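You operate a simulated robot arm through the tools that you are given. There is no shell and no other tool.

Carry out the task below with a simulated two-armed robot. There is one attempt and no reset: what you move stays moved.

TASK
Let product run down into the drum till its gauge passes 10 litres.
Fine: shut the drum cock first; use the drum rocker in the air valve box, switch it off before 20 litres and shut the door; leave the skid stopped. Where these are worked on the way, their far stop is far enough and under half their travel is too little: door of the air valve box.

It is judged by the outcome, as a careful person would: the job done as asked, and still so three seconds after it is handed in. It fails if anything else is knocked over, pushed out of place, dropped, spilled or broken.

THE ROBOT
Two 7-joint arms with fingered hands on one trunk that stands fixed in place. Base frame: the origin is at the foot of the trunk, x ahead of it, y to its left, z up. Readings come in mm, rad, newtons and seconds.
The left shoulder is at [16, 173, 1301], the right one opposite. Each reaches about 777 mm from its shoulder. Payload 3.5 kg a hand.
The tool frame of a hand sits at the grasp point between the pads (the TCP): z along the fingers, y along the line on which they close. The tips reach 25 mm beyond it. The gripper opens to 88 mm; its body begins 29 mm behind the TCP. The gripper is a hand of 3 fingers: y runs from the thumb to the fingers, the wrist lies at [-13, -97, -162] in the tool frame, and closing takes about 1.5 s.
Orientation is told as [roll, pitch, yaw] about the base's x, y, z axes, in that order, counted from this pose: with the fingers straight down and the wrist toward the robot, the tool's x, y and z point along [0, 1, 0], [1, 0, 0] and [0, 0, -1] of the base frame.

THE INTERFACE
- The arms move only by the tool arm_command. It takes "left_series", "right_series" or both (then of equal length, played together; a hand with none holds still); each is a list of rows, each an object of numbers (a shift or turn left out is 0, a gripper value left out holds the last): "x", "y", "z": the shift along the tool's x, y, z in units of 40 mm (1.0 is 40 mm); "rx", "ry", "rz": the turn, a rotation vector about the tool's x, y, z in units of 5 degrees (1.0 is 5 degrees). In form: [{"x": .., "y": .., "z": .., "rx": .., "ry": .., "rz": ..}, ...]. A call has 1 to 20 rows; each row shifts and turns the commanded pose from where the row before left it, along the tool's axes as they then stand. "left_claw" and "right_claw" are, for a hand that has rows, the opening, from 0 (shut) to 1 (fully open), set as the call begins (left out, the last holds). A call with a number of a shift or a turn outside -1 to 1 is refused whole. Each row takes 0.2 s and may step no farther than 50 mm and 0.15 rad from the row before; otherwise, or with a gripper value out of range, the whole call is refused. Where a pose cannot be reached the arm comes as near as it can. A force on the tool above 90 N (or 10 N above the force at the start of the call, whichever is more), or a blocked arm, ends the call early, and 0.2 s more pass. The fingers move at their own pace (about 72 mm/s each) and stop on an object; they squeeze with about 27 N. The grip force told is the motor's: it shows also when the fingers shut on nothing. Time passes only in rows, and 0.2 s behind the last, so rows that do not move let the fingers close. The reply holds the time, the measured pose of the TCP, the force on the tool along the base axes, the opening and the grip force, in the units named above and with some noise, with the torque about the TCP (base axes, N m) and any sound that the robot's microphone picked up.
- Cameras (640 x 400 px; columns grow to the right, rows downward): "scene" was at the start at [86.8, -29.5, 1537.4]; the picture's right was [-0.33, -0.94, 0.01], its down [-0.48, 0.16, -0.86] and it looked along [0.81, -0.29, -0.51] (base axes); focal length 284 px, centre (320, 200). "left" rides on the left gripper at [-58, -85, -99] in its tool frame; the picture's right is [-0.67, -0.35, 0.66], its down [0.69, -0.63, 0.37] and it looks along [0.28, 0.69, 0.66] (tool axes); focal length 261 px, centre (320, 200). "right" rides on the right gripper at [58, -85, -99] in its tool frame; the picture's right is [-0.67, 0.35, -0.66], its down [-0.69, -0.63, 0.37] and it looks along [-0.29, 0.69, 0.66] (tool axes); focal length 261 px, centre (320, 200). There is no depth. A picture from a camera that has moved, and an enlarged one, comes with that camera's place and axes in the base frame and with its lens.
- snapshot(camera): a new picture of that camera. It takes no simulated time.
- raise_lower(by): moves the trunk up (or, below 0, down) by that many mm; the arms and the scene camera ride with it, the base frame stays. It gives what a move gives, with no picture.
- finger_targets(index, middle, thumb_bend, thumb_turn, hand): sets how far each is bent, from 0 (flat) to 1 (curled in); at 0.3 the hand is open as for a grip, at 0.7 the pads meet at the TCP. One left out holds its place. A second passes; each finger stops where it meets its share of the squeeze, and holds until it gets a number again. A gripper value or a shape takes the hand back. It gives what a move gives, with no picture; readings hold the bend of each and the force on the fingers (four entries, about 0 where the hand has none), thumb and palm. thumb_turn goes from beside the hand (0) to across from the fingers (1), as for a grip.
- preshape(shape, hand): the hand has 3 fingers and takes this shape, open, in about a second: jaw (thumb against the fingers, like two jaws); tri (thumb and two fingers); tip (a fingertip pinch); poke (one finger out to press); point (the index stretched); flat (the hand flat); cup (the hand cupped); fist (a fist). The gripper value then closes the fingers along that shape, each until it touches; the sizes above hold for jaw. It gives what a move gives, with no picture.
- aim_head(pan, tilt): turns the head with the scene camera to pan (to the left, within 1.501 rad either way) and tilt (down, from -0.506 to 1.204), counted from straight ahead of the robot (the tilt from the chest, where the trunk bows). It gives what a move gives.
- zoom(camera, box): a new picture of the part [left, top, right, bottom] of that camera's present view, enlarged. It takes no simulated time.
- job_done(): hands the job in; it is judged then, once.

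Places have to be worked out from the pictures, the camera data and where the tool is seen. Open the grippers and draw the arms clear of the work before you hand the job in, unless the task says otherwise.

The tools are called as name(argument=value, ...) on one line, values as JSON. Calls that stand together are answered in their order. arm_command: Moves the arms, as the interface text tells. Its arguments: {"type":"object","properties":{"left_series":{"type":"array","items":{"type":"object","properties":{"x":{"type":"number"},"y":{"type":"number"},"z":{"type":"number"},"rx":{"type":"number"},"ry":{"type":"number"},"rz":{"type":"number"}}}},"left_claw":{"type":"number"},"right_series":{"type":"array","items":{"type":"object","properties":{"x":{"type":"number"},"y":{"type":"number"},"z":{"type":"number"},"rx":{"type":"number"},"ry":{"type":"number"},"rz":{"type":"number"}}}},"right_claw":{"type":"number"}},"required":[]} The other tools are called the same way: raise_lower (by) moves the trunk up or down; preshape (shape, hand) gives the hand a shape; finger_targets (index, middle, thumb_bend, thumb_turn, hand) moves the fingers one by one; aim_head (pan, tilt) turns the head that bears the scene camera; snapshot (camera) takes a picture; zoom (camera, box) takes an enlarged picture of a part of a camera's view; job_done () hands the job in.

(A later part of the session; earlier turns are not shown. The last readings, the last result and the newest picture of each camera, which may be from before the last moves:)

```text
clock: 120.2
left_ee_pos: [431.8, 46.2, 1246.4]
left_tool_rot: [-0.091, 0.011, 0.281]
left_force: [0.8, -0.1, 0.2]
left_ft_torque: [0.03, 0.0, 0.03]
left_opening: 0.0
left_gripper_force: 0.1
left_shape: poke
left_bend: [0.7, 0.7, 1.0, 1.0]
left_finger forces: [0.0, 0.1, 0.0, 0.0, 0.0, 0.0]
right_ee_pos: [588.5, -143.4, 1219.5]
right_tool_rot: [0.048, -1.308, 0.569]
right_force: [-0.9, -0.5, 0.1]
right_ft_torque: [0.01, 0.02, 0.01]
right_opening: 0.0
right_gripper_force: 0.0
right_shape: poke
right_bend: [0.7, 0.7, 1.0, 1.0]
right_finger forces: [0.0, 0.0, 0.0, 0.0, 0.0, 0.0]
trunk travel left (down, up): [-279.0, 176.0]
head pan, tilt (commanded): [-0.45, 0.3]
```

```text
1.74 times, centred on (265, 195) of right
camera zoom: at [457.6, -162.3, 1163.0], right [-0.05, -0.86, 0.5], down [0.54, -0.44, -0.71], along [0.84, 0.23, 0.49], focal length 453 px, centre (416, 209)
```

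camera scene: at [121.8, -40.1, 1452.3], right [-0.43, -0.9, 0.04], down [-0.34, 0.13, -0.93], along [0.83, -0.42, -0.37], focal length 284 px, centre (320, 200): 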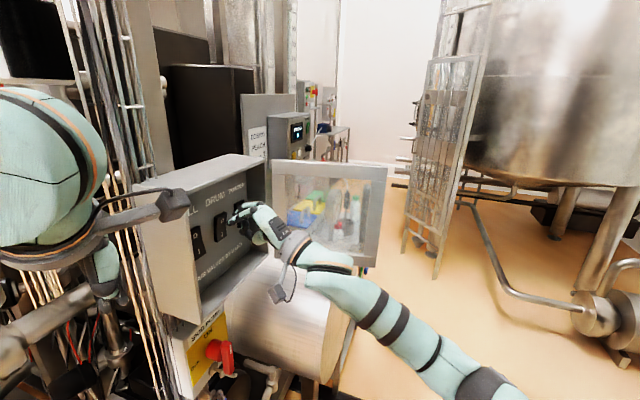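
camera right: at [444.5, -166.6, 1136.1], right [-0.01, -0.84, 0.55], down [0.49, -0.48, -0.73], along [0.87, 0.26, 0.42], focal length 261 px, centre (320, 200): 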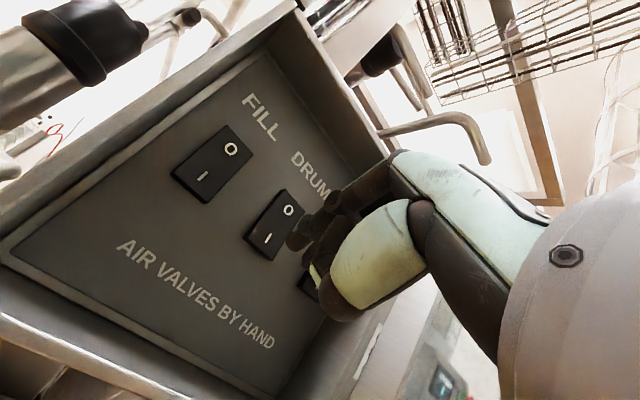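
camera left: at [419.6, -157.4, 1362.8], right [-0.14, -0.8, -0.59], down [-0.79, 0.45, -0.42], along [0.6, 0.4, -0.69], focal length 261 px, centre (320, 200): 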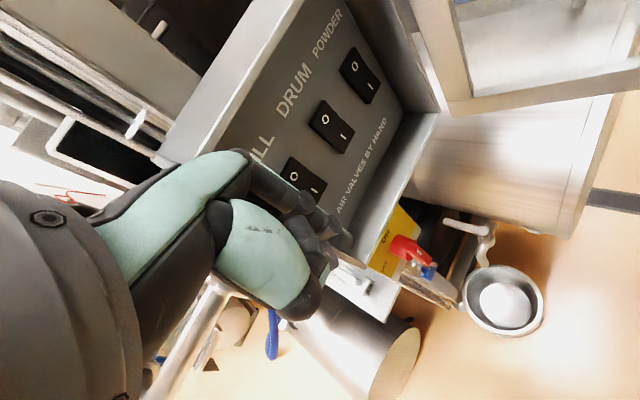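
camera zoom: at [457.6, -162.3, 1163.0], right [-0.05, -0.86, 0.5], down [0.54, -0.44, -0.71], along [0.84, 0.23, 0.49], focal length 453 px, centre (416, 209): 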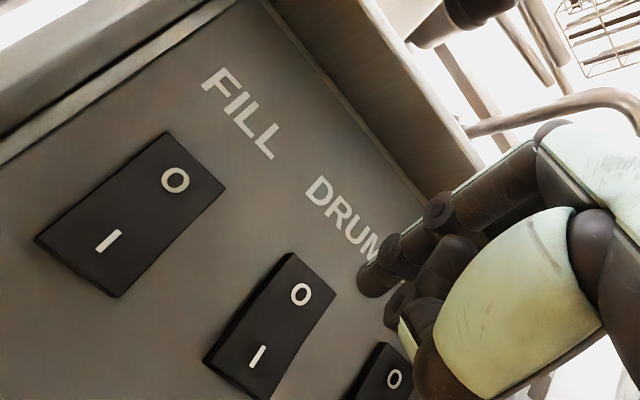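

All three rockers now match (O in), so DRUM is off, with the gauge at about 12–13 litres. I back the right hand out of the box and lower the left hand out of the way for closing the door.

arm_command(right_series=[{"x": -0.285, "y": 0.015, "z": -0.858}, {"x": -0.285, "y": 0.015, "z": -0.858}, {"x": -0.285, "y": 0.015, "z": -0.858}, {"x": -0.285, "y": 0.015, "z": -0.858}, {"x": -0.285, "y": 0.015, "z": -0.858}], left_series=[{"x": 0.15, "y": 0.05, "z": 0.8}, {"x": 0.15, "y": 0.05, "z": 0.8}, {"x": 0.15, "y": 0.05, "z": 0.8}, {"x": 0.15, "y": 0.05, "z": 0.8}, {"x": 0.15, "z": 0.6}])

snapshot(camera="right")

snapshot(camera="scene")

zoom(camera="scene", box=[335, 188, 350, 224])

```text
clock: 121.4
left_ee_pos: [434.6, 63.2, 1091.9]
left_tool_rot: [-0.093, 0.011, 0.28]
left_force: [-0.1, -0.1, 0.3]
left_ft_torque: [0.01, 0.01, -0.01]
left_opening: 0.2
left_gripper_force: 0.0
left_shape: poke
left_bend: [0.7, 0.7, 1.0, 1.0]
left_finger forces: [0.0, 0.0, 0.1, 0.0, 0.0, 0.0]
right_ee_pos: [485.3, -283.2, 1265.7]
right_tool_rot: [0.047, -1.304, 0.57]
right_force: [-0.5, -0.1, 0.5]
right_ft_torque: [0.02, -0.01, -0.02]
right_opening: 0.3
right_gripper_force: 0.0
right_shape: poke
right_bend: [0.7, 0.7, 1.0, 1.0]
right_finger forces: [0.0, 0.0, 0.0, 0.0, 0.0, 0.0]
trunk travel left (down, up): [-279.0, 176.0]
head pan, tilt (commanded): [-0.45, 0.3]
```

```text
taken
camera right: at [356.0, -302.4, 1209.4], right [-0.05, -0.86, 0.5], down [0.54, -0.44, -0.71], along [0.84, 0.24, 0.49], focal length 261 px, centre (320, 200)
```

right: 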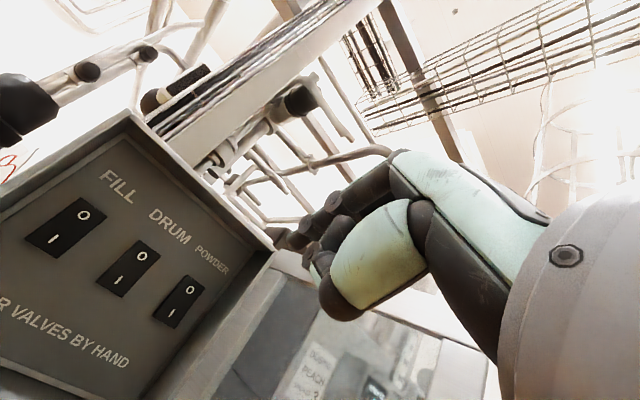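

```text
taken
camera scene: at [120.5, -40.7, 1452.5], right [-0.43, -0.9, 0.04], down [-0.34, 0.13, -0.93], along [0.83, -0.42, -0.37], focal length 284 px, centre (320, 200)
```

scene: 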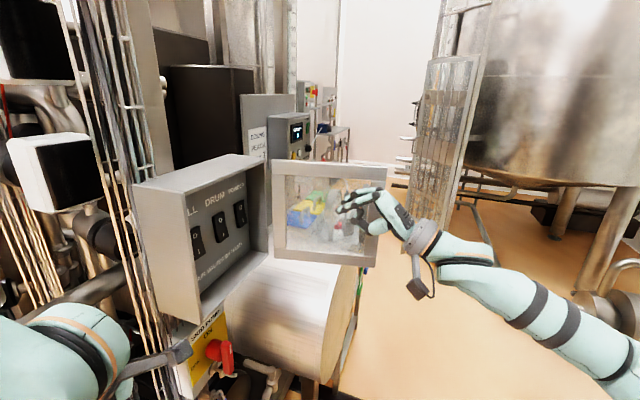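

```text
11.11 times, centred on (342, 206) of scene
camera zoom: at [120.5, -40.7, 1452.5], right [-0.43, -0.9, 0.04], down [-0.34, 0.13, -0.93], along [0.83, -0.42, -0.37], focal length 3155 px, centre (70, 133)
```

zoom: 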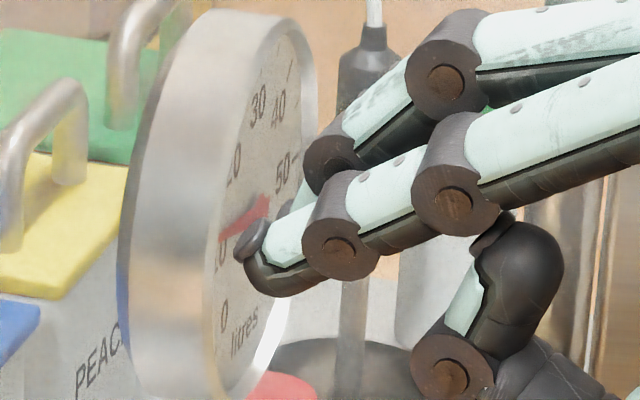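

The gauge holds at about 12–13 litres with the rocker off. I turn the right hand back to fingers-down so it can reach over the door's top edge and push it shut from outside.

arm_command(right_series=[{"rx": 1}, {"rx": 1}, {"rx": 1}, {"rx": 1}, {"rx": 1}, {"rx": 1}, {"rx": 1}, {"rx": 1}, {"rx": 1}, {"rx": 1}, {"rx": 1}, {"rx": 1}, {"rx": 1}, {"rx": 1}, {"rx": 1, "rz": 1}, {"rz": 1}, {"rz": 1}, {"rz": 1}, {"rz": 1}, {"rz": 1}])

raise_lower(by=100)

snapshot(camera="right")

snapshot(camera="scene")

```text
clock: 125.6
left_ee_pos: [435.4, 64.1, 1090.6]
left_tool_rot: [-0.093, 0.014, 0.279]
left_force: [-0.1, -0.3, 0.1]
left_ft_torque: [0.01, 0.01, 0.01]
left_opening: 0.0
left_gripper_force: 0.0
left_shape: poke
left_bend: [0.7, 0.7, 1.0, 1.0]
left_finger forces: [0.0, 0.1, 0.0, 0.0, 0.1, 0.0]
right_ee_pos: [487.5, -279.2, 1267.2]
right_tool_rot: [0.043, -0.052, 0.103]
right_force: [-0.4, -0.4, 0.0]
right_ft_torque: [0.03, -0.01, 0.01]
right_opening: 0.0
right_gripper_force: 0.0
right_shape: poke
right_bend: [0.7, 0.7, 1.0, 1.0]
right_finger forces: [0.0, 0.0, 0.1, 0.0, 0.0, 0.0]
right hand out of reach, approached as far as the arm can: row 6
trunk travel left (down, up): [-279.0, 176.0]
head pan, tilt (commanded): [-0.45, 0.3]
```

```text
clock: 126.9
left_ee_pos: [435.8, 64.5, 1192.6]
left_tool_rot: [-0.092, 0.012, 0.28]
left_force: [0.2, -0.6, 0.0]
left_ft_torque: [0.01, -0.02, 0.0]
left_opening: 0.2
left_gripper_force: 0.0
left_shape: poke
left_bend: [0.7, 0.7, 1.0, 1.0]
left_finger forces: [0.0, 0.1, 0.0, 0.0, 0.0, 0.0]
right_ee_pos: [489.2, -278.8, 1366.3]
right_tool_rot: [0.045, -0.049, 0.107]
right_force: [-0.3, 0.0, 0.6]
right_ft_torque: [-0.01, -0.01, -0.01]
right_opening: 0.0
right_gripper_force: 0.0
right_shape: poke
right_bend: [0.7, 0.7, 1.0, 1.0]
right_finger forces: [0.0, 0.1, 0.0, 0.1, 0.1, 0.0]
trunk travel left (down, up): [-379.0, 76.0]
head pan, tilt (commanded): [-0.45, 0.3]
```

```text
taken
camera right: at [393.6, -234.2, 1463.1], right [0.39, -0.66, 0.64], down [-0.53, -0.73, -0.43], along [0.75, -0.18, -0.64], focal length 261 px, centre (320, 200)
```

right: 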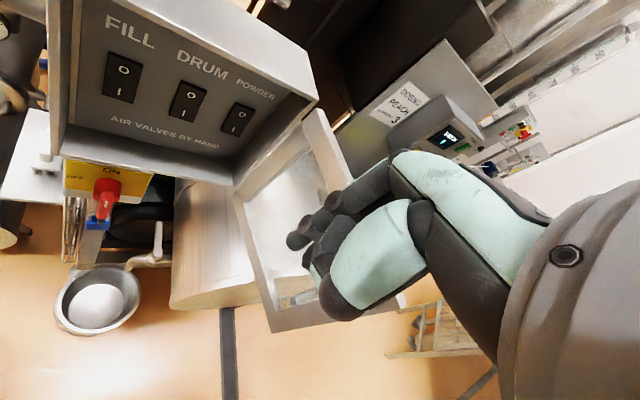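

```text
taken
camera scene: at [84.9, -40.1, 1561.7], right [-0.43, -0.9, 0.01], down [-0.28, 0.13, -0.95], along [0.86, -0.42, -0.31], focal length 284 px, centre (320, 200)
```

scene: 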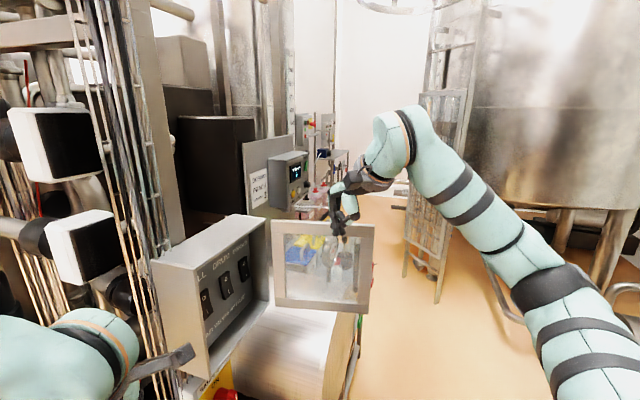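

The hand hangs fingers-down with tips about 40 mm above the door's top edge. I carry it over the door to its outer side near the free edge.

arm_command(right_series=[{"x": -0.765, "y": 0.47, "z": 0.08}, {"x": -0.765, "y": 0.47, "z": 0.08}, {"x": -0.765, "y": 0.47, "z": 0.08}, {"x": -0.765, "y": 0.47, "z": 0.08}, {"x": -0.765, "y": 0.47, "z": 0.08}])

snapshot(camera="right")

snapshot(camera="scene")

```text
clock: 128.1
left_ee_pos: [436.8, 62.6, 1191.1]
left_tool_rot: [-0.093, 0.014, 0.281]
left_force: [0.4, 0.7, -0.2]
left_ft_torque: [0.01, 0.02, 0.02]
left_opening: 0.0
left_gripper_force: 0.0
left_shape: poke
left_bend: [0.7, 0.7, 1.0, 1.0]
left_finger forces: [0.0, 0.1, 0.0, 0.0, 0.0, 0.0]
right_ee_pos: [601.3, -420.5, 1347.9]
right_tool_rot: [0.046, -0.051, 0.111]
right_force: [1.1, 0.5, -0.7]
right_ft_torque: [0.01, -0.03, 0.0]
right_opening: 0.0
right_gripper_force: 0.1
right_shape: poke
right_bend: [0.7, 0.7, 1.0, 1.0]
right_finger forces: [0.1, 0.0, 0.0, 0.0, 0.0, 0.0]
trunk travel left (down, up): [-379.0, 76.0]
head pan, tilt (commanded): [-0.45, 0.3]
```

```text
taken
camera right: at [506.4, -376.1, 1444.3], right [0.39, -0.66, 0.64], down [-0.53, -0.73, -0.43], along [0.75, -0.18, -0.64], focal length 261 px, centre (320, 200)
```

right: 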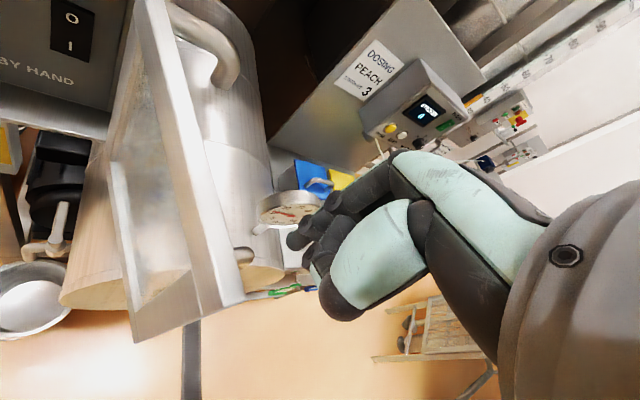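

```text
taken
camera scene: at [85.8, -40.5, 1561.5], right [-0.44, -0.9, 0.01], down [-0.28, 0.13, -0.95], along [0.85, -0.42, -0.31], focal length 284 px, centre (320, 200)
```

scene: 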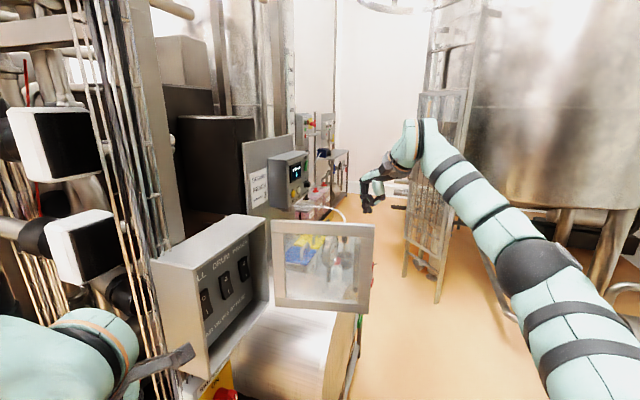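

The hand is outside the door, near its free edge, with the handle below. I lower the fingertips to just below the door's top edge (above the handle) and move the left hand a little further aside.

arm_command(right_series=[{"z": 0.5}, {"z": 0.5}, {"z": 0.45}], left_series=[{"x": 0.3}, {"x": 0.3}, {"x": 0.2}])

snapshot(camera="right")

zoom(camera="scene", box=[260, 150, 420, 320])

```text
clock: 128.9
left_ee_pos: [426.8, 94.1, 1188.4]
left_tool_rot: [-0.092, 0.013, 0.279]
left_force: [0.8, -0.2, 0.6]
left_ft_torque: [0.0, 0.02, -0.03]
left_opening: 0.0
left_gripper_force: 0.0
left_shape: poke
left_bend: [0.7, 0.7, 1.0, 1.0]
left_finger forces: [0.1, 0.0, 0.0, 0.1, 0.1, 0.1]
right_ee_pos: [602.7, -417.6, 1290.6]
right_tool_rot: [0.046, -0.051, 0.106]
right_force: [0.5, -1.2, 0.3]
right_ft_torque: [0.01, 0.01, 0.0]
right_opening: 0.0
right_gripper_force: 0.1
right_shape: poke
right_bend: [0.7, 0.7, 1.0, 1.0]
right_finger forces: [0.0, 0.0, 0.1, 0.1, 0.3, 0.0]
trunk travel left (down, up): [-379.0, 76.0]
head pan, tilt (commanded): [-0.45, 0.3]
```

```text
taken
camera right: at [507.2, -373.8, 1387.2], right [0.39, -0.66, 0.64], down [-0.53, -0.73, -0.43], along [0.75, -0.18, -0.64], focal length 261 px, centre (320, 200)
```

right: 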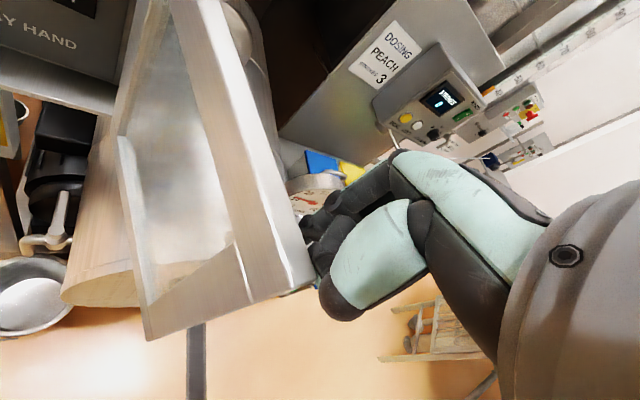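

```text
2.35 times, centred on (340, 235) of scene
camera zoom: at [84.9, -40.1, 1561.5], right [-0.43, -0.9, 0.01], down [-0.28, 0.13, -0.95], along [0.86, -0.42, -0.31], focal length 668 px, centre (273, 118)
```

zoom: 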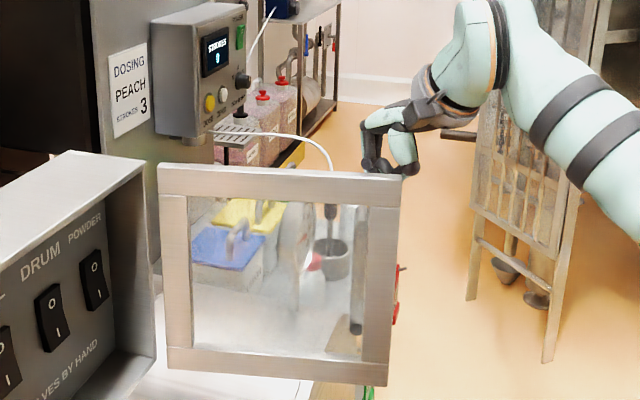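

The fingertips hang behind the top of the door's outer face. I start swinging the door shut along its arc, first about 30°.

arm_command(right_series=[{"x": 0.388, "y": -0.457}, {"x": 0.434, "y": -0.414, "z": 0.01}, {"x": 0.475, "y": -0.366, "z": 0.02}, {"x": 0.51, "y": -0.315, "z": 0.03}, {"x": 0.541, "y": -0.26, "z": 0.03}])

snapshot(camera="right")

snapshot(camera="scene")

```text
clock: 130.1
left_ee_pos: [426.3, 94.8, 1187.9]
left_tool_rot: [-0.093, 0.014, 0.28]
left_force: [-0.3, -0.4, 0.4]
left_ft_torque: [0.01, -0.01, 0.02]
left_opening: 0.0
left_gripper_force: 0.1
left_shape: poke
left_bend: [0.7, 0.7, 1.0, 1.0]
left_finger forces: [0.1, 0.0, 0.1, 0.0, 0.0, 0.0]
right_ee_pos: [519.3, -330.2, 1286.4]
right_tool_rot: [0.045, -0.051, 0.107]
right_force: [0.8, 0.4, 0.1]
right_ft_torque: [0.03, 0.02, -0.01]
right_opening: 0.0
right_gripper_force: 0.1
right_shape: poke
right_bend: [0.7, 0.7, 1.0, 1.0]
right_finger forces: [0.0, 0.1, 0.0, 0.0, 0.0, 0.0]
trunk travel left (down, up): [-379.0, 76.0]
head pan, tilt (commanded): [-0.45, 0.3]
```

```text
taken
camera right: at [424.5, -286.4, 1383.1], right [0.39, -0.66, 0.64], down [-0.53, -0.73, -0.43], along [0.75, -0.18, -0.64], focal length 261 px, centre (320, 200)
```

right: 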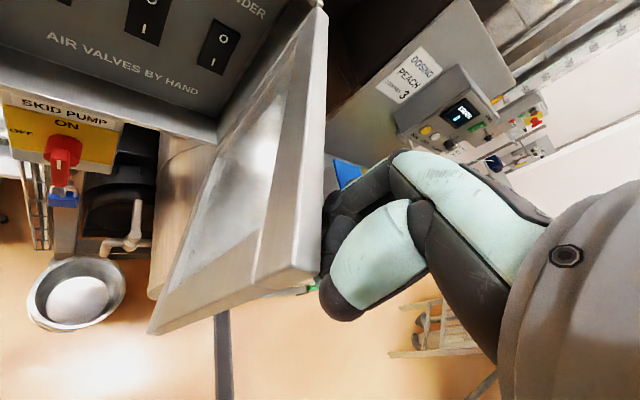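

```text
taken
camera scene: at [85.0, -39.5, 1561.5], right [-0.44, -0.9, 0.01], down [-0.28, 0.13, -0.95], along [0.85, -0.42, -0.31], focal length 284 px, centre (320, 200)
```

scene: 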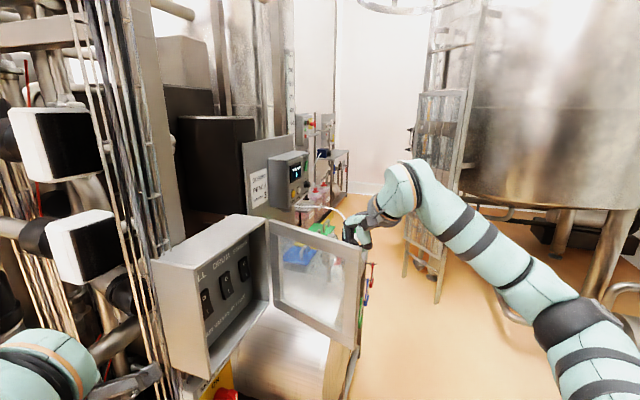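

The door follows smoothly. I continue the arc another 36°.

arm_command(right_series=[{"x": 0.565, "y": -0.202, "z": 0.03}, {"x": 0.583, "y": -0.142, "z": 0.03}, {"x": 0.594, "y": -0.08, "z": 0.03}, {"x": 0.6, "y": -0.017, "z": 0.03}, {"x": 0.598, "y": 0.045, "z": 0.03}, {"x": 0.59, "y": 0.108, "z": 0.03}])

snapshot(camera="right")

snapshot(camera="scene")

```text
clock: 131.5
left_ee_pos: [426.7, 95.1, 1188.2]
left_tool_rot: [-0.093, 0.014, 0.279]
left_force: [0.4, 0.2, 0.1]
left_ft_torque: [0.02, 0.0, -0.01]
left_opening: 0.0
left_gripper_force: 0.1
left_shape: poke
left_bend: [0.7, 0.7, 1.0, 1.0]
left_finger forces: [0.0, 0.1, 0.0, 0.0, 0.0, 0.0]
right_ee_pos: [507.2, -239.0, 1311.2]
right_tool_rot: [0.045, -0.045, 0.115]
right_force: [-0.2, 0.0, -0.7]
right_ft_torque: [-0.01, 0.01, -0.03]
right_opening: 0.0
right_gripper_force: 0.0
right_shape: poke
right_bend: [0.7, 0.7, 1.0, 1.0]
right_finger forces: [0.2, 0.0, 0.0, 0.0, 0.0, 0.0]
right hand out of reach, approached as far as the arm can: row 4, 5, 6
trunk travel left (down, up): [-379.0, 76.0]
head pan, tilt (commanded): [-0.45, 0.3]
```

```text
taken
camera right: at [412.0, -195.9, 1408.0], right [0.4, -0.66, 0.64], down [-0.53, -0.73, -0.42], along [0.75, -0.17, -0.64], focal length 261 px, centre (320, 200)
```

right: 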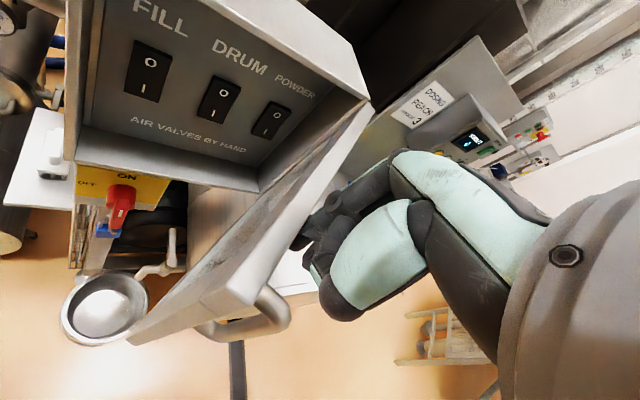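

```text
taken
camera scene: at [85.2, -39.5, 1561.5], right [-0.43, -0.9, 0.01], down [-0.28, 0.13, -0.95], along [0.85, -0.42, -0.31], focal length 284 px, centre (320, 200)
```

scene: 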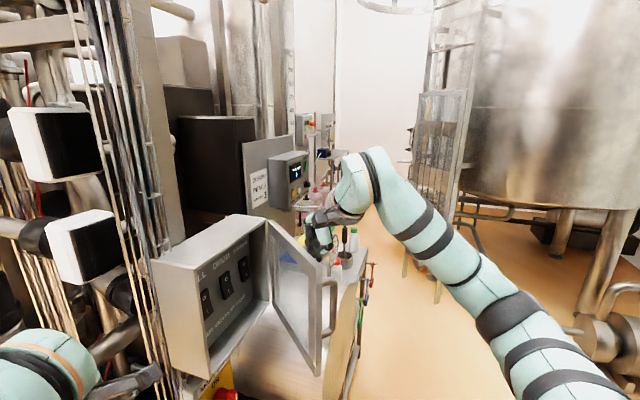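

The arm hit its reach limit with the door about 40° open. I withdraw south of the door, lower the trunk back 100 mm and will finish by pushing with the hand pitched forward as when pressing the rocker.

arm_command(right_series=[{"x": -0.5, "y": -0.2, "z": -0.3}, {"x": -0.6, "y": -0.5, "z": -0.25}, {"x": -0.6, "y": -0.6, "z": -0.2}, {"x": -0.6, "y": -0.6, "z": -0.2}])

raise_lower(by=-100)

snapshot(camera="right")

snapshot(camera="scene")

```text
clock: 132.5
left_ee_pos: [425.9, 92.8, 1189.1]
left_tool_rot: [-0.092, 0.012, 0.281]
left_force: [0.4, -0.8, -0.4]
left_ft_torque: [-0.02, -0.02, 0.02]
left_opening: 0.2
left_gripper_force: 0.0
left_shape: poke
left_bend: [0.7, 0.7, 1.0, 1.0]
left_finger forces: [0.0, 0.1, 0.0, 0.0, 0.0, 0.0]
right_ee_pos: [438.1, -345.4, 1340.7]
right_tool_rot: [0.045, -0.053, 0.108]
right_force: [-0.5, 0.0, 1.0]
right_ft_torque: [0.03, -0.06, 0.0]
right_opening: 0.1
right_gripper_force: 0.0
right_shape: poke
right_bend: [0.7, 0.7, 1.0, 1.0]
right_finger forces: [0.1, 0.0, 0.1, 0.0, 0.1, 0.0]
trunk travel left (down, up): [-379.0, 76.0]
head pan, tilt (commanded): [-0.45, 0.3]
```

```text
clock: 133.8
left_ee_pos: [426.9, 93.5, 1088.8]
left_tool_rot: [-0.093, 0.012, 0.28]
left_force: [-0.1, 1.5, 0.6]
left_ft_torque: [0.05, 0.02, -0.01]
left_opening: 0.0
left_gripper_force: 0.0
left_shape: poke
left_bend: [0.7, 0.7, 1.0, 1.0]
left_finger forces: [0.0, 0.1, 0.0, 0.0, 0.1, 0.0]
right_ee_pos: [438.2, -342.4, 1239.7]
right_tool_rot: [0.045, -0.049, 0.108]
right_force: [-0.5, 1.0, -0.9]
right_ft_torque: [-0.03, 0.02, -0.02]
right_opening: 0.3
right_gripper_force: 0.1
right_shape: poke
right_bend: [0.7, 0.7, 1.0, 1.0]
right_finger forces: [0.1, 0.0, 0.0, 0.0, 0.0, 0.1]
trunk travel left (down, up): [-279.0, 176.0]
head pan, tilt (commanded): [-0.45, 0.3]
```

```text
taken
camera right: at [344.1, -298.2, 1336.8], right [0.39, -0.66, 0.64], down [-0.53, -0.73, -0.43], along [0.75, -0.18, -0.64], focal length 261 px, centre (320, 200)
```

right: 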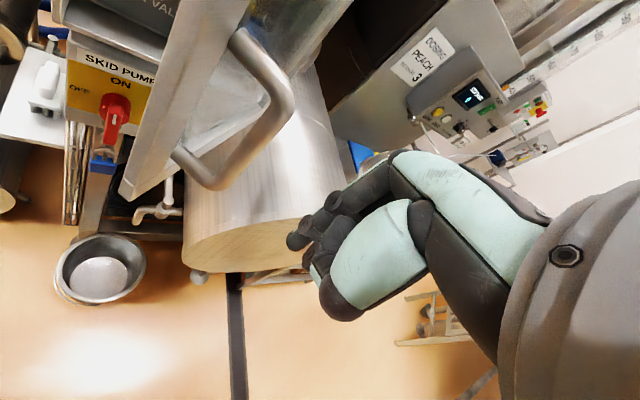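

```text
taken
camera scene: at [121.4, -40.1, 1452.3], right [-0.43, -0.9, 0.04], down [-0.34, 0.13, -0.93], along [0.83, -0.42, -0.37], focal length 284 px, centre (320, 200)
```

scene: 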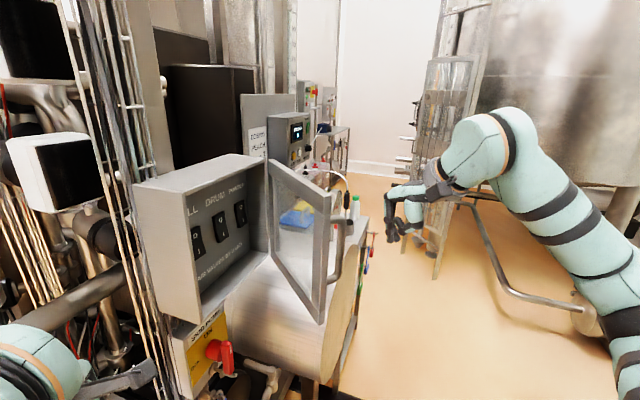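

The door stands about 48° open. I yaw and pitch the right hand forward again for the final push.

arm_command(right_series=[{"rz": -1}, {"rz": -1}, {"rz": -1}, {"rz": -1}, {"rz": -1}, {"rx": -1}, {"rx": -1}, {"rx": -1}, {"rx": -1}, {"rx": -1}, {"rx": -1}, {"rx": -1}, {"rx": -1}, {"rx": -1}, {"rx": -1}, {"rx": -1}, {"rx": -1}])

snapshot(camera="right")

snapshot(camera="scene")

```text
clock: 137.4
left_ee_pos: [426.3, 94.9, 1088.4]
left_tool_rot: [-0.092, 0.012, 0.28]
left_force: [-0.4, 0.5, -0.2]
left_ft_torque: [-0.01, 0.0, 0.0]
left_opening: 0.1
left_gripper_force: 0.0
left_shape: poke
left_bend: [0.7, 0.7, 1.0, 1.0]
left_finger forces: [0.0, 0.0, 0.0, 0.0, 0.0, 0.0]
right_ee_pos: [440.1, -342.6, 1239.5]
right_tool_rot: [0.043, -1.113, 0.506]
right_force: [-0.2, 0.8, 0.0]
right_ft_torque: [-0.03, 0.0, 0.01]
right_opening: 0.1
right_gripper_force: 0.0
right_shape: poke
right_bend: [0.7, 0.7, 1.0, 1.0]
right_finger forces: [0.0, 0.1, 0.0, 0.1, 0.0, 0.1]
trunk travel left (down, up): [-279.0, 176.0]
head pan, tilt (commanded): [-0.45, 0.3]
```

```text
taken
camera right: at [301.4, -357.6, 1208.6], right [-0.02, -0.81, 0.59], down [0.39, -0.55, -0.74], along [0.92, 0.22, 0.33], focal length 261 px, centre (320, 200)
```

right: 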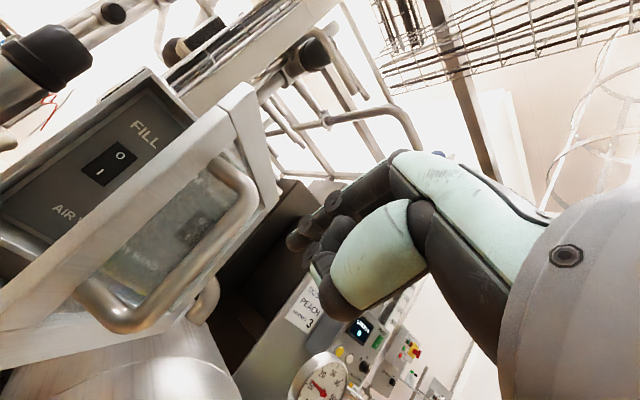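

```text
taken
camera scene: at [121.9, -40.0, 1452.3], right [-0.43, -0.9, 0.04], down [-0.34, 0.13, -0.93], along [0.83, -0.42, -0.37], focal length 284 px, centre (320, 200)
```

scene: 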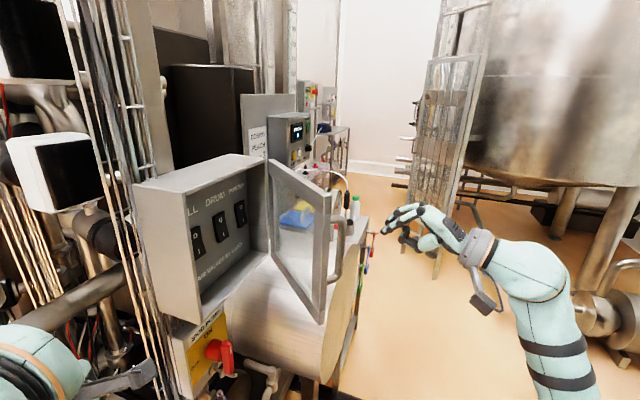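

The hand is pitched forward and free. I raise it above the handle's height and bring the fingertips to the door's outer top-left frame.

arm_command(right_series=[{"x": 0.04, "y": 0.9, "z": -0.44}, {"x": 0.5, "y": 0.223, "z": 0.454}, {"x": 0.5, "y": 0.223, "z": 0.454}, {"x": 0.4, "y": 0.2, "z": 0.4}])

snapshot(camera="right")

zoom(camera="scene", box=[220, 140, 440, 330])

```text
clock: 138.4
left_ee_pos: [427.0, 95.8, 1088.4]
left_tool_rot: [-0.092, 0.013, 0.28]
left_force: [0.4, 0.6, -1.5]
left_ft_torque: [-0.03, -0.04, 0.03]
left_opening: 0.0
left_gripper_force: 0.1
left_shape: poke
left_bend: [0.7, 0.7, 1.0, 1.0]
left_finger forces: [0.1, 0.0, 0.1, 0.1, 0.1, 0.1]
right_ee_pos: [460.1, -262.6, 1281.1]
right_tool_rot: [0.044, -1.11, 0.508]
right_force: [-0.8, 0.1, -0.1]
right_ft_torque: [0.0, 0.01, -0.01]
right_opening: 0.2
right_gripper_force: 0.2
right_shape: poke
right_bend: [0.7, 0.7, 1.0, 1.0]
right_finger forces: [0.0, 0.1, 0.0, 0.0, 0.1, 0.0]
trunk travel left (down, up): [-279.0, 176.0]
head pan, tilt (commanded): [-0.45, 0.3]
```

```text
taken
camera right: at [321.6, -277.8, 1249.1], right [-0.02, -0.81, 0.59], down [0.39, -0.55, -0.74], along [0.92, 0.22, 0.32], focal length 261 px, centre (320, 200)
```

right: 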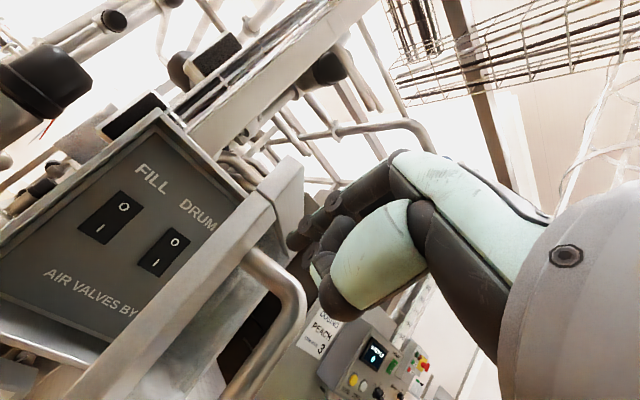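

```text
2.11 times, centred on (330, 235) of scene
camera zoom: at [122.2, -39.5, 1452.3], right [-0.43, -0.9, 0.04], down [-0.35, 0.13, -0.93], along [0.83, -0.42, -0.37], focal length 598 px, centre (299, 126)
```

zoom: 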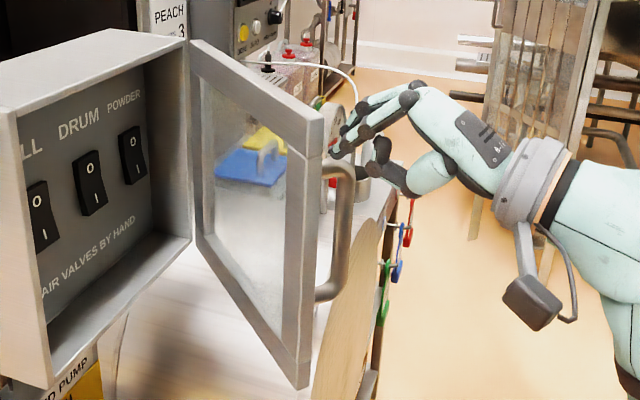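

The fingertips are just outside the frame's upper corner, above the handle's top leg. I push the door along its closing arc, first with a small shift toward the hinge for a secure contact.

arm_command(right_series=[{"x": 0.2, "y": 0.2, "z": 0.42}, {"x": 0.375, "y": 0.083, "z": 0.169}, {"x": 0.344, "y": 0.105, "z": 0.214}, {"x": 0.344, "y": 0.105, "z": 0.214}])

snapshot(camera="right")

zoom(camera="scene", box=[180, 140, 400, 330])

```text
clock: 139.4
left_ee_pos: [428.6, 94.3, 1089.7]
left_tool_rot: [-0.093, 0.013, 0.281]
left_force: [0.6, 0.4, 0.2]
left_ft_torque: [-0.02, 0.0, 0.02]
left_opening: 0.0
left_gripper_force: 0.2
left_shape: poke
left_bend: [0.7, 0.7, 1.0, 1.0]
left_finger forces: [0.1, 0.0, 0.0, 0.0, 0.0, 0.0]
right_ee_pos: [472.0, -195.4, 1282.7]
right_tool_rot: [0.043, -1.111, 0.506]
right_force: [0.3, -0.6, -0.2]
right_ft_torque: [-0.02, 0.02, 0.02]
right_opening: 0.0
right_gripper_force: 0.1
right_shape: poke
right_bend: [0.7, 0.7, 1.0, 1.0]
right_finger forces: [0.2, 0.0, 0.0, 0.0, 0.0, 0.0]
trunk travel left (down, up): [-279.0, 176.0]
head pan, tilt (commanded): [-0.45, 0.3]
```

```text
taken
camera right: at [333.5, -209.4, 1250.4], right [-0.02, -0.81, 0.59], down [0.39, -0.55, -0.74], along [0.92, 0.22, 0.32], focal length 261 px, centre (320, 200)
```

right: 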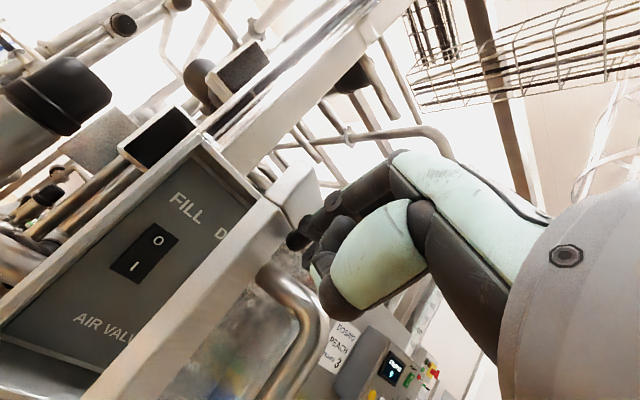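

```text
2.11 times, centred on (290, 235) of scene
camera zoom: at [122.2, -39.1, 1452.3], right [-0.43, -0.9, 0.04], down [-0.35, 0.13, -0.93], along [0.83, -0.42, -0.37], focal length 598 px, centre (383, 126)
```

zoom: 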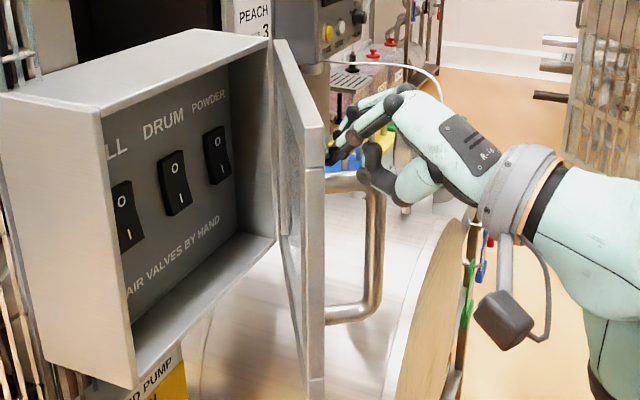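

The door follows well, about 33° left. I continue pushing along the arc.

arm_command(right_series=[{"x": 0.309, "y": 0.125, "z": 0.255}, {"x": 0.309, "y": 0.125, "z": 0.255}, {"x": 0.268, "y": 0.143, "z": 0.289}, {"x": 0.268, "y": 0.143, "z": 0.289}])

snapshot(camera="right")

zoom(camera="scene", box=[180, 140, 400, 330])

```text
clock: 140.4
left_ee_pos: [427.7, 94.3, 1088.9]
left_tool_rot: [-0.093, 0.013, 0.279]
left_force: [0.8, -0.6, 1.4]
left_ft_torque: [0.02, 0.01, -0.01]
left_opening: 0.0
left_gripper_force: 0.1
left_shape: poke
left_bend: [0.7, 0.7, 1.0, 1.0]
left_finger forces: [0.0, 0.0, 0.1, 0.0, 0.0, 0.0]
right_ee_pos: [493.8, -140.3, 1282.7]
right_tool_rot: [0.04, -1.111, 0.516]
right_force: [-0.9, -0.1, -0.3]
right_ft_torque: [-0.01, 0.01, -0.01]
right_opening: 0.0
right_gripper_force: 0.2
right_shape: poke
right_bend: [0.7, 0.7, 1.0, 1.0]
right_finger forces: [0.3, 0.1, 0.0, 0.1, 0.1, 0.0]
right hand out of reach, approached as far as the arm can: row 4
trunk travel left (down, up): [-279.0, 176.0]
head pan, tilt (commanded): [-0.45, 0.3]
```

```text
taken
camera right: at [355.1, -156.5, 1250.5], right [-0.01, -0.81, 0.59], down [0.39, -0.55, -0.74], along [0.92, 0.22, 0.33], focal length 261 px, centre (320, 200)
```

right: 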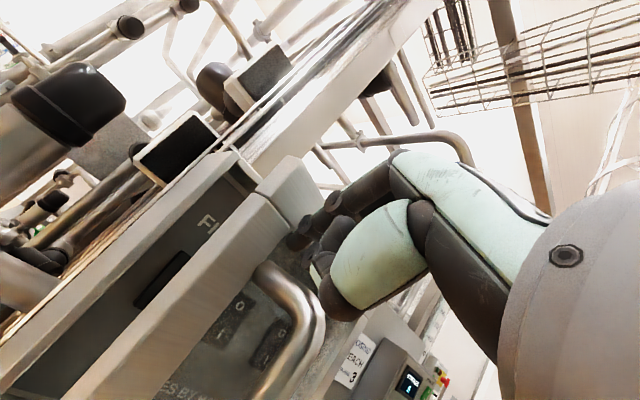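

```text
2.11 times, centred on (290, 235) of scene
camera zoom: at [122.0, -39.9, 1452.3], right [-0.43, -0.9, 0.04], down [-0.35, 0.13, -0.93], along [0.83, -0.42, -0.37], focal length 598 px, centre (383, 126)
```

zoom: 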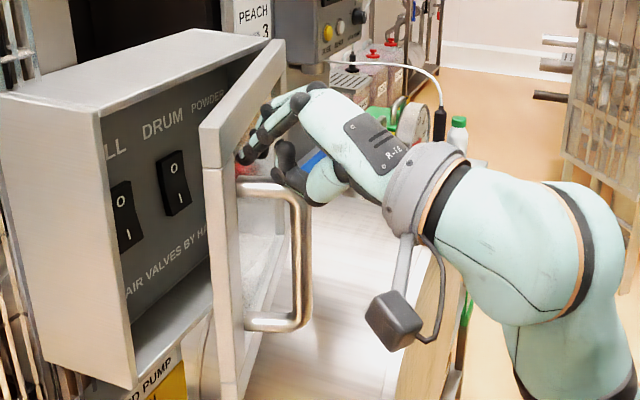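

About 18° remain, but this spot is near the arm's reach limit. I try a little further here.

arm_command(right_series=[{"x": 0.2, "y": 0.158, "z": 0.321}, {"x": 0.2, "y": 0.158, "z": 0.321}])

zoom(camera="scene", box=[180, 140, 400, 330])

```text
clock: 141.0
left_ee_pos: [426.8, 93.9, 1088.4]
left_tool_rot: [-0.091, 0.012, 0.28]
left_force: [-0.7, 0.3, 0.4]
left_ft_torque: [0.0, -0.02, -0.02]
left_opening: 0.0
left_gripper_force: 0.0
left_shape: poke
left_bend: [0.7, 0.7, 1.0, 1.0]
left_finger forces: [0.0, 0.0, 0.0, 0.1, 0.1, 0.1]
right_ee_pos: [516.3, -129.9, 1279.2]
right_tool_rot: [0.037, -1.113, 0.519]
right_force: [0.1, 0.7, 2.6]
right_ft_torque: [-0.01, 0.08, 0.0]
right_opening: 0.1
right_gripper_force: 0.1
right_shape: poke
right_bend: [0.7, 0.7, 1.0, 1.0]
right_finger forces: [0.0, 0.0, 0.0, 0.0, 1.9, 0.0]
right hand out of reach, approached as far as the arm can: row 1, 2
trunk travel left (down, up): [-279.0, 176.0]
head pan, tilt (commanded): [-0.45, 0.3]
```

```text
2.11 times, centred on (290, 235) of scene
camera zoom: at [121.3, -39.4, 1452.4], right [-0.43, -0.9, 0.04], down [-0.34, 0.13, -0.93], along [0.83, -0.42, -0.37], focal length 598 px, centre (383, 126)
```

zoom: 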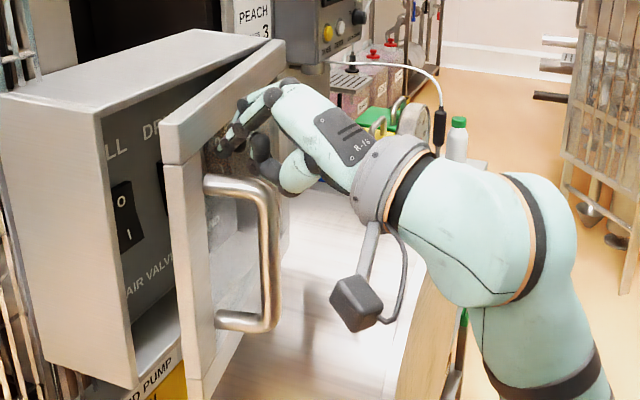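

About 10° remain. Sliding the fingertips toward the hinge side while moving straight ahead will close it within reach, so I do that along the door's top frame.

arm_command(right_series=[{"x": -0.242, "y": 0.2125, "z": 0.317}, {"x": -0.242, "y": 0.2125, "z": 0.317}])

snapshot(camera="right")

zoom(camera="scene", box=[180, 140, 400, 330])

```text
clock: 141.6
left_ee_pos: [427.6, 95.1, 1088.5]
left_tool_rot: [-0.092, 0.014, 0.282]
left_force: [-0.5, -1.1, -0.2]
left_ft_torque: [0.02, 0.04, -0.01]
left_opening: 0.0
left_gripper_force: 0.1
left_shape: poke
left_bend: [0.7, 0.7, 1.0, 1.0]
left_finger forces: [0.0, 0.0, 0.0, 0.0, 0.1, 0.0]
right_ee_pos: [552.8, -130.2, 1282.8]
right_tool_rot: [0.041, -1.112, 0.509]
right_force: [-0.3, -0.1, -0.3]
right_ft_torque: [0.05, -0.01, -0.02]
right_opening: 0.0
right_gripper_force: 0.1
right_shape: poke
right_bend: [0.7, 0.7, 1.0, 1.0]
right_finger forces: [0.0, 0.0, 0.1, 0.0, 0.0, 0.0]
trunk travel left (down, up): [-279.0, 176.0]
head pan, tilt (commanded): [-0.45, 0.3]
```

```text
taken
camera right: at [415.0, -145.2, 1251.1], right [-0.02, -0.81, 0.59], down [0.39, -0.55, -0.74], along [0.92, 0.22, 0.32], focal length 261 px, centre (320, 200)
```

right: 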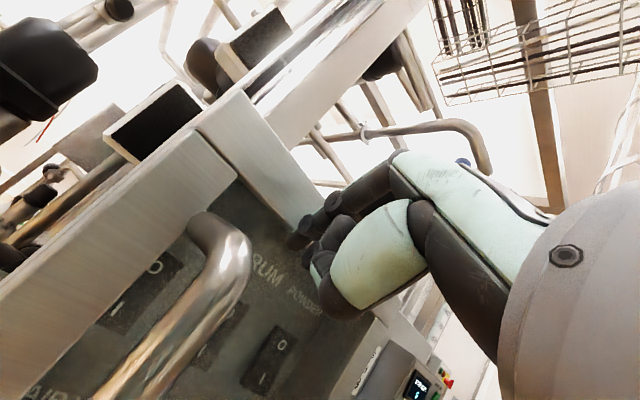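

```text
2.11 times, centred on (290, 235) of scene
camera zoom: at [122.2, -39.1, 1452.3], right [-0.43, -0.9, 0.04], down [-0.35, 0.13, -0.93], along [0.83, -0.42, -0.37], focal length 598 px, centre (383, 126)
```

zoom: 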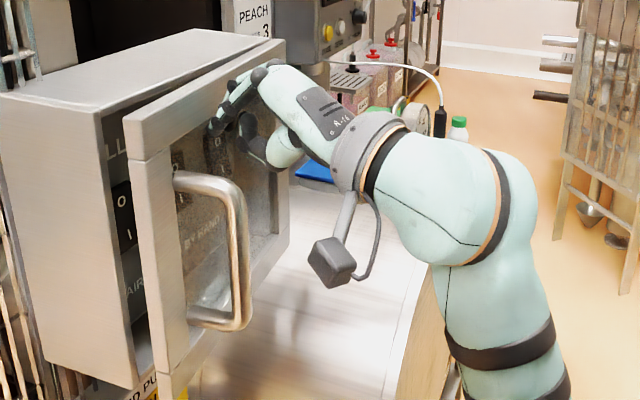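

Only a small gap of about 6° is left. I continue the same motion to press it fully shut.

arm_command(right_series=[{"x": -0.23, "y": 0.19, "z": 0.33}, {"x": -0.22, "y": 0.19, "z": 0.33}])

snapshot(camera="right")

zoom(camera="scene", box=[180, 140, 400, 330])

```text
clock: 142.2
left_ee_pos: [422.1, 90.5, 1091.4]
left_tool_rot: [-0.09, 0.009, 0.28]
left_force: [0.1, -0.4, -0.8]
left_ft_torque: [0.0, 0.02, -0.03]
left_opening: 0.1
left_gripper_force: 0.0
left_shape: poke
left_bend: [0.7, 0.7, 1.0, 1.0]
left_finger forces: [0.0, 0.0, 0.1, 0.0, 0.1, 0.0]
right_ee_pos: [583.7, -135.5, 1286.5]
right_tool_rot: [0.048, -1.117, 0.503]
right_force: [-10.3, -6.1, -3.0]
right_ft_torque: [-0.13, 0.14, 0.06]
right_opening: 0.0
right_gripper_force: 0.1
right_shape: poke
right_bend: [0.7, 0.7, 1.0, 1.0]
right_finger forces: [10.8, 0.7, 0.1, 0.1, 0.0, 0.0]
trunk travel left (down, up): [-279.0, 176.0]
head pan, tilt (commanded): [-0.45, 0.3]
```

```text
taken
camera right: at [445.4, -150.2, 1254.5], right [-0.02, -0.81, 0.59], down [0.39, -0.55, -0.74], along [0.92, 0.22, 0.33], focal length 261 px, centre (320, 200)
```

right: 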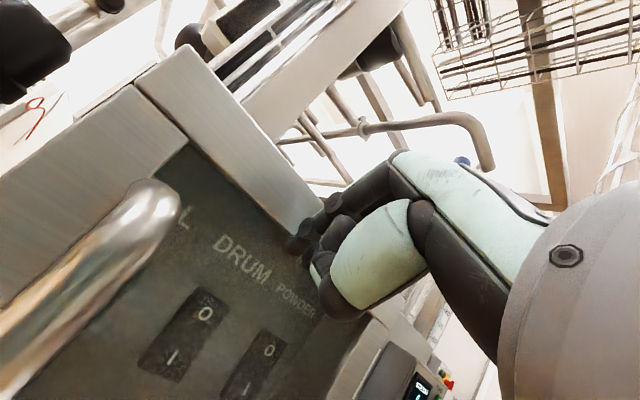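

```text
2.11 times, centred on (290, 235) of scene
camera zoom: at [116.0, -44.4, 1452.7], right [-0.43, -0.9, 0.03], down [-0.34, 0.13, -0.93], along [0.83, -0.42, -0.36], focal length 598 px, centre (383, 126)
```

zoom: 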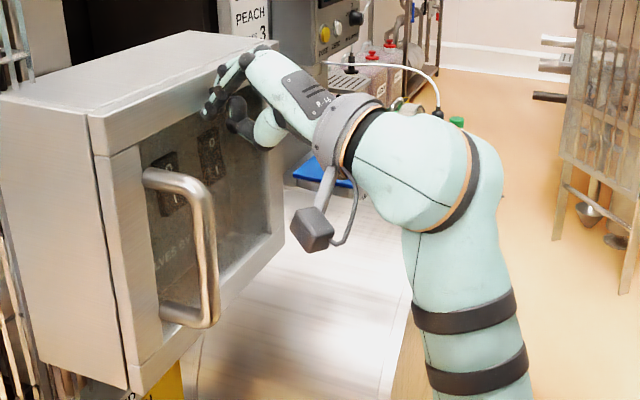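

The door is flush with the box and 12 N of resistance is felt. I press slightly more to be sure it is fully shut.

arm_command(right_series=[{"x": 0.05, "y": 0.07, "z": 0.15}])

zoom(camera="scene", box=[140, 140, 340, 330])

```text
clock: 142.6
left_ee_pos: [420.7, 87.9, 1092.5]
left_tool_rot: [-0.089, 0.007, 0.279]
left_force: [-0.2, 0.4, 0.5]
left_ft_torque: [0.06, -0.04, -0.01]
left_opening: 0.0
left_gripper_force: 0.0
left_shape: poke
left_bend: [0.7, 0.7, 1.0, 1.0]
left_finger forces: [0.0, 0.0, 0.0, 0.0, 0.0, 0.1]
right_ee_pos: [584.8, -134.5, 1288.4]
right_tool_rot: [0.049, -1.123, 0.502]
right_force: [-31.1, -21.6, 1.3]
right_ft_torque: [-0.21, 0.39, 0.12]
right_opening: 0.0
right_gripper_force: 0.1
right_shape: poke
right_bend: [0.7, 0.7, 1.0, 1.0]
right_finger forces: [27.6, 9.5, 0.1, 0.0, 0.0, 0.0]
trunk travel left (down, up): [-279.0, 176.0]
head pan, tilt (commanded): [-0.45, 0.3]
```

```text
2.11 times, centred on (240, 235) of scene
camera zoom: at [112.9, -48.0, 1452.9], right [-0.43, -0.9, 0.03], down [-0.34, 0.13, -0.93], along [0.83, -0.41, -0.36], focal length 598 px, centre (488, 126)
```

zoom: 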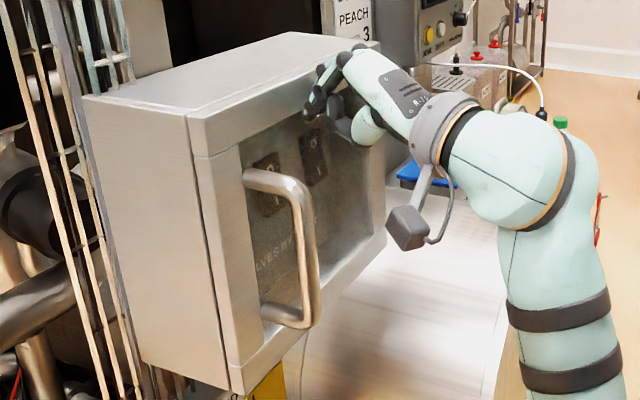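

The door is firmly shut. I withdraw the right hand straight away from the box, clear of the handle.

arm_command(right_series=[{"x": -0.1, "y": -0.15, "z": -0.4}, {"x": -0.197, "y": -0.2, "z": -0.64}, {"x": -0.197, "y": -0.2, "z": -0.64}, {"x": -0.25, "y": -0.2, "z": -0.7}, {"x": -0.25, "y": -0.2, "z": -0.7}, {"x": -0.3, "y": -0.2, "z": -0.7}])

snapshot(camera="right")

snapshot(camera="scene")

```text
clock: 144.0
left_ee_pos: [426.1, 93.4, 1090.0]
left_tool_rot: [-0.092, 0.011, 0.28]
left_force: [0.4, -0.7, 0.4]
left_ft_torque: [0.01, 0.04, 0.01]
left_opening: 0.1
left_gripper_force: 0.1
left_shape: poke
left_bend: [0.7, 0.7, 1.0, 1.0]
left_finger forces: [0.0, 0.0, 0.0, 0.1, 0.0, 0.0]
right_ee_pos: [485.4, -253.0, 1308.7]
right_tool_rot: [0.048, -1.112, 0.504]
right_force: [-0.5, 0.6, -0.2]
right_ft_torque: [-0.01, -0.02, -0.01]
right_opening: 0.0
right_gripper_force: 0.1
right_shape: poke
right_bend: [0.7, 0.7, 1.0, 1.0]
right_finger forces: [0.1, 0.1, 0.0, 0.0, 0.0, 0.1]
trunk travel left (down, up): [-279.0, 176.0]
head pan, tilt (commanded): [-0.45, 0.3]
```

```text
taken
camera right: at [347.3, -268.1, 1276.8], right [-0.02, -0.81, 0.59], down [0.39, -0.55, -0.74], along [0.92, 0.22, 0.33], focal length 261 px, centre (320, 200)
```

right: 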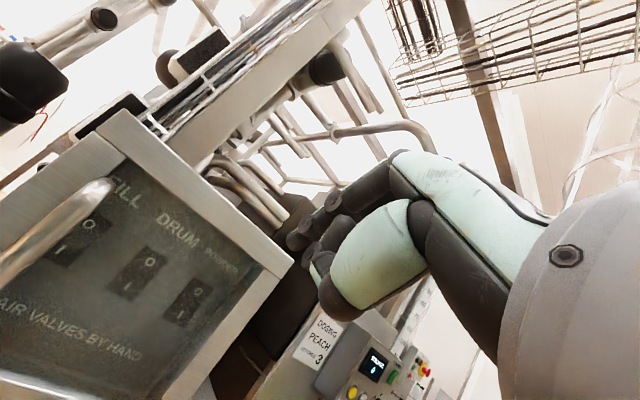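

```text
taken
camera scene: at [121.0, -41.4, 1452.4], right [-0.43, -0.9, 0.04], down [-0.34, 0.13, -0.93], along [0.83, -0.42, -0.37], focal length 284 px, centre (320, 200)
```

scene: 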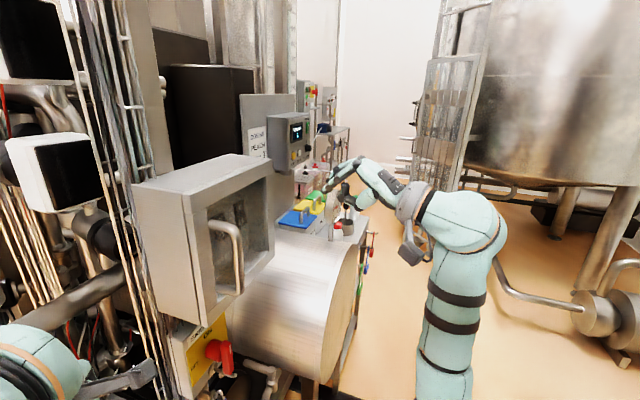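

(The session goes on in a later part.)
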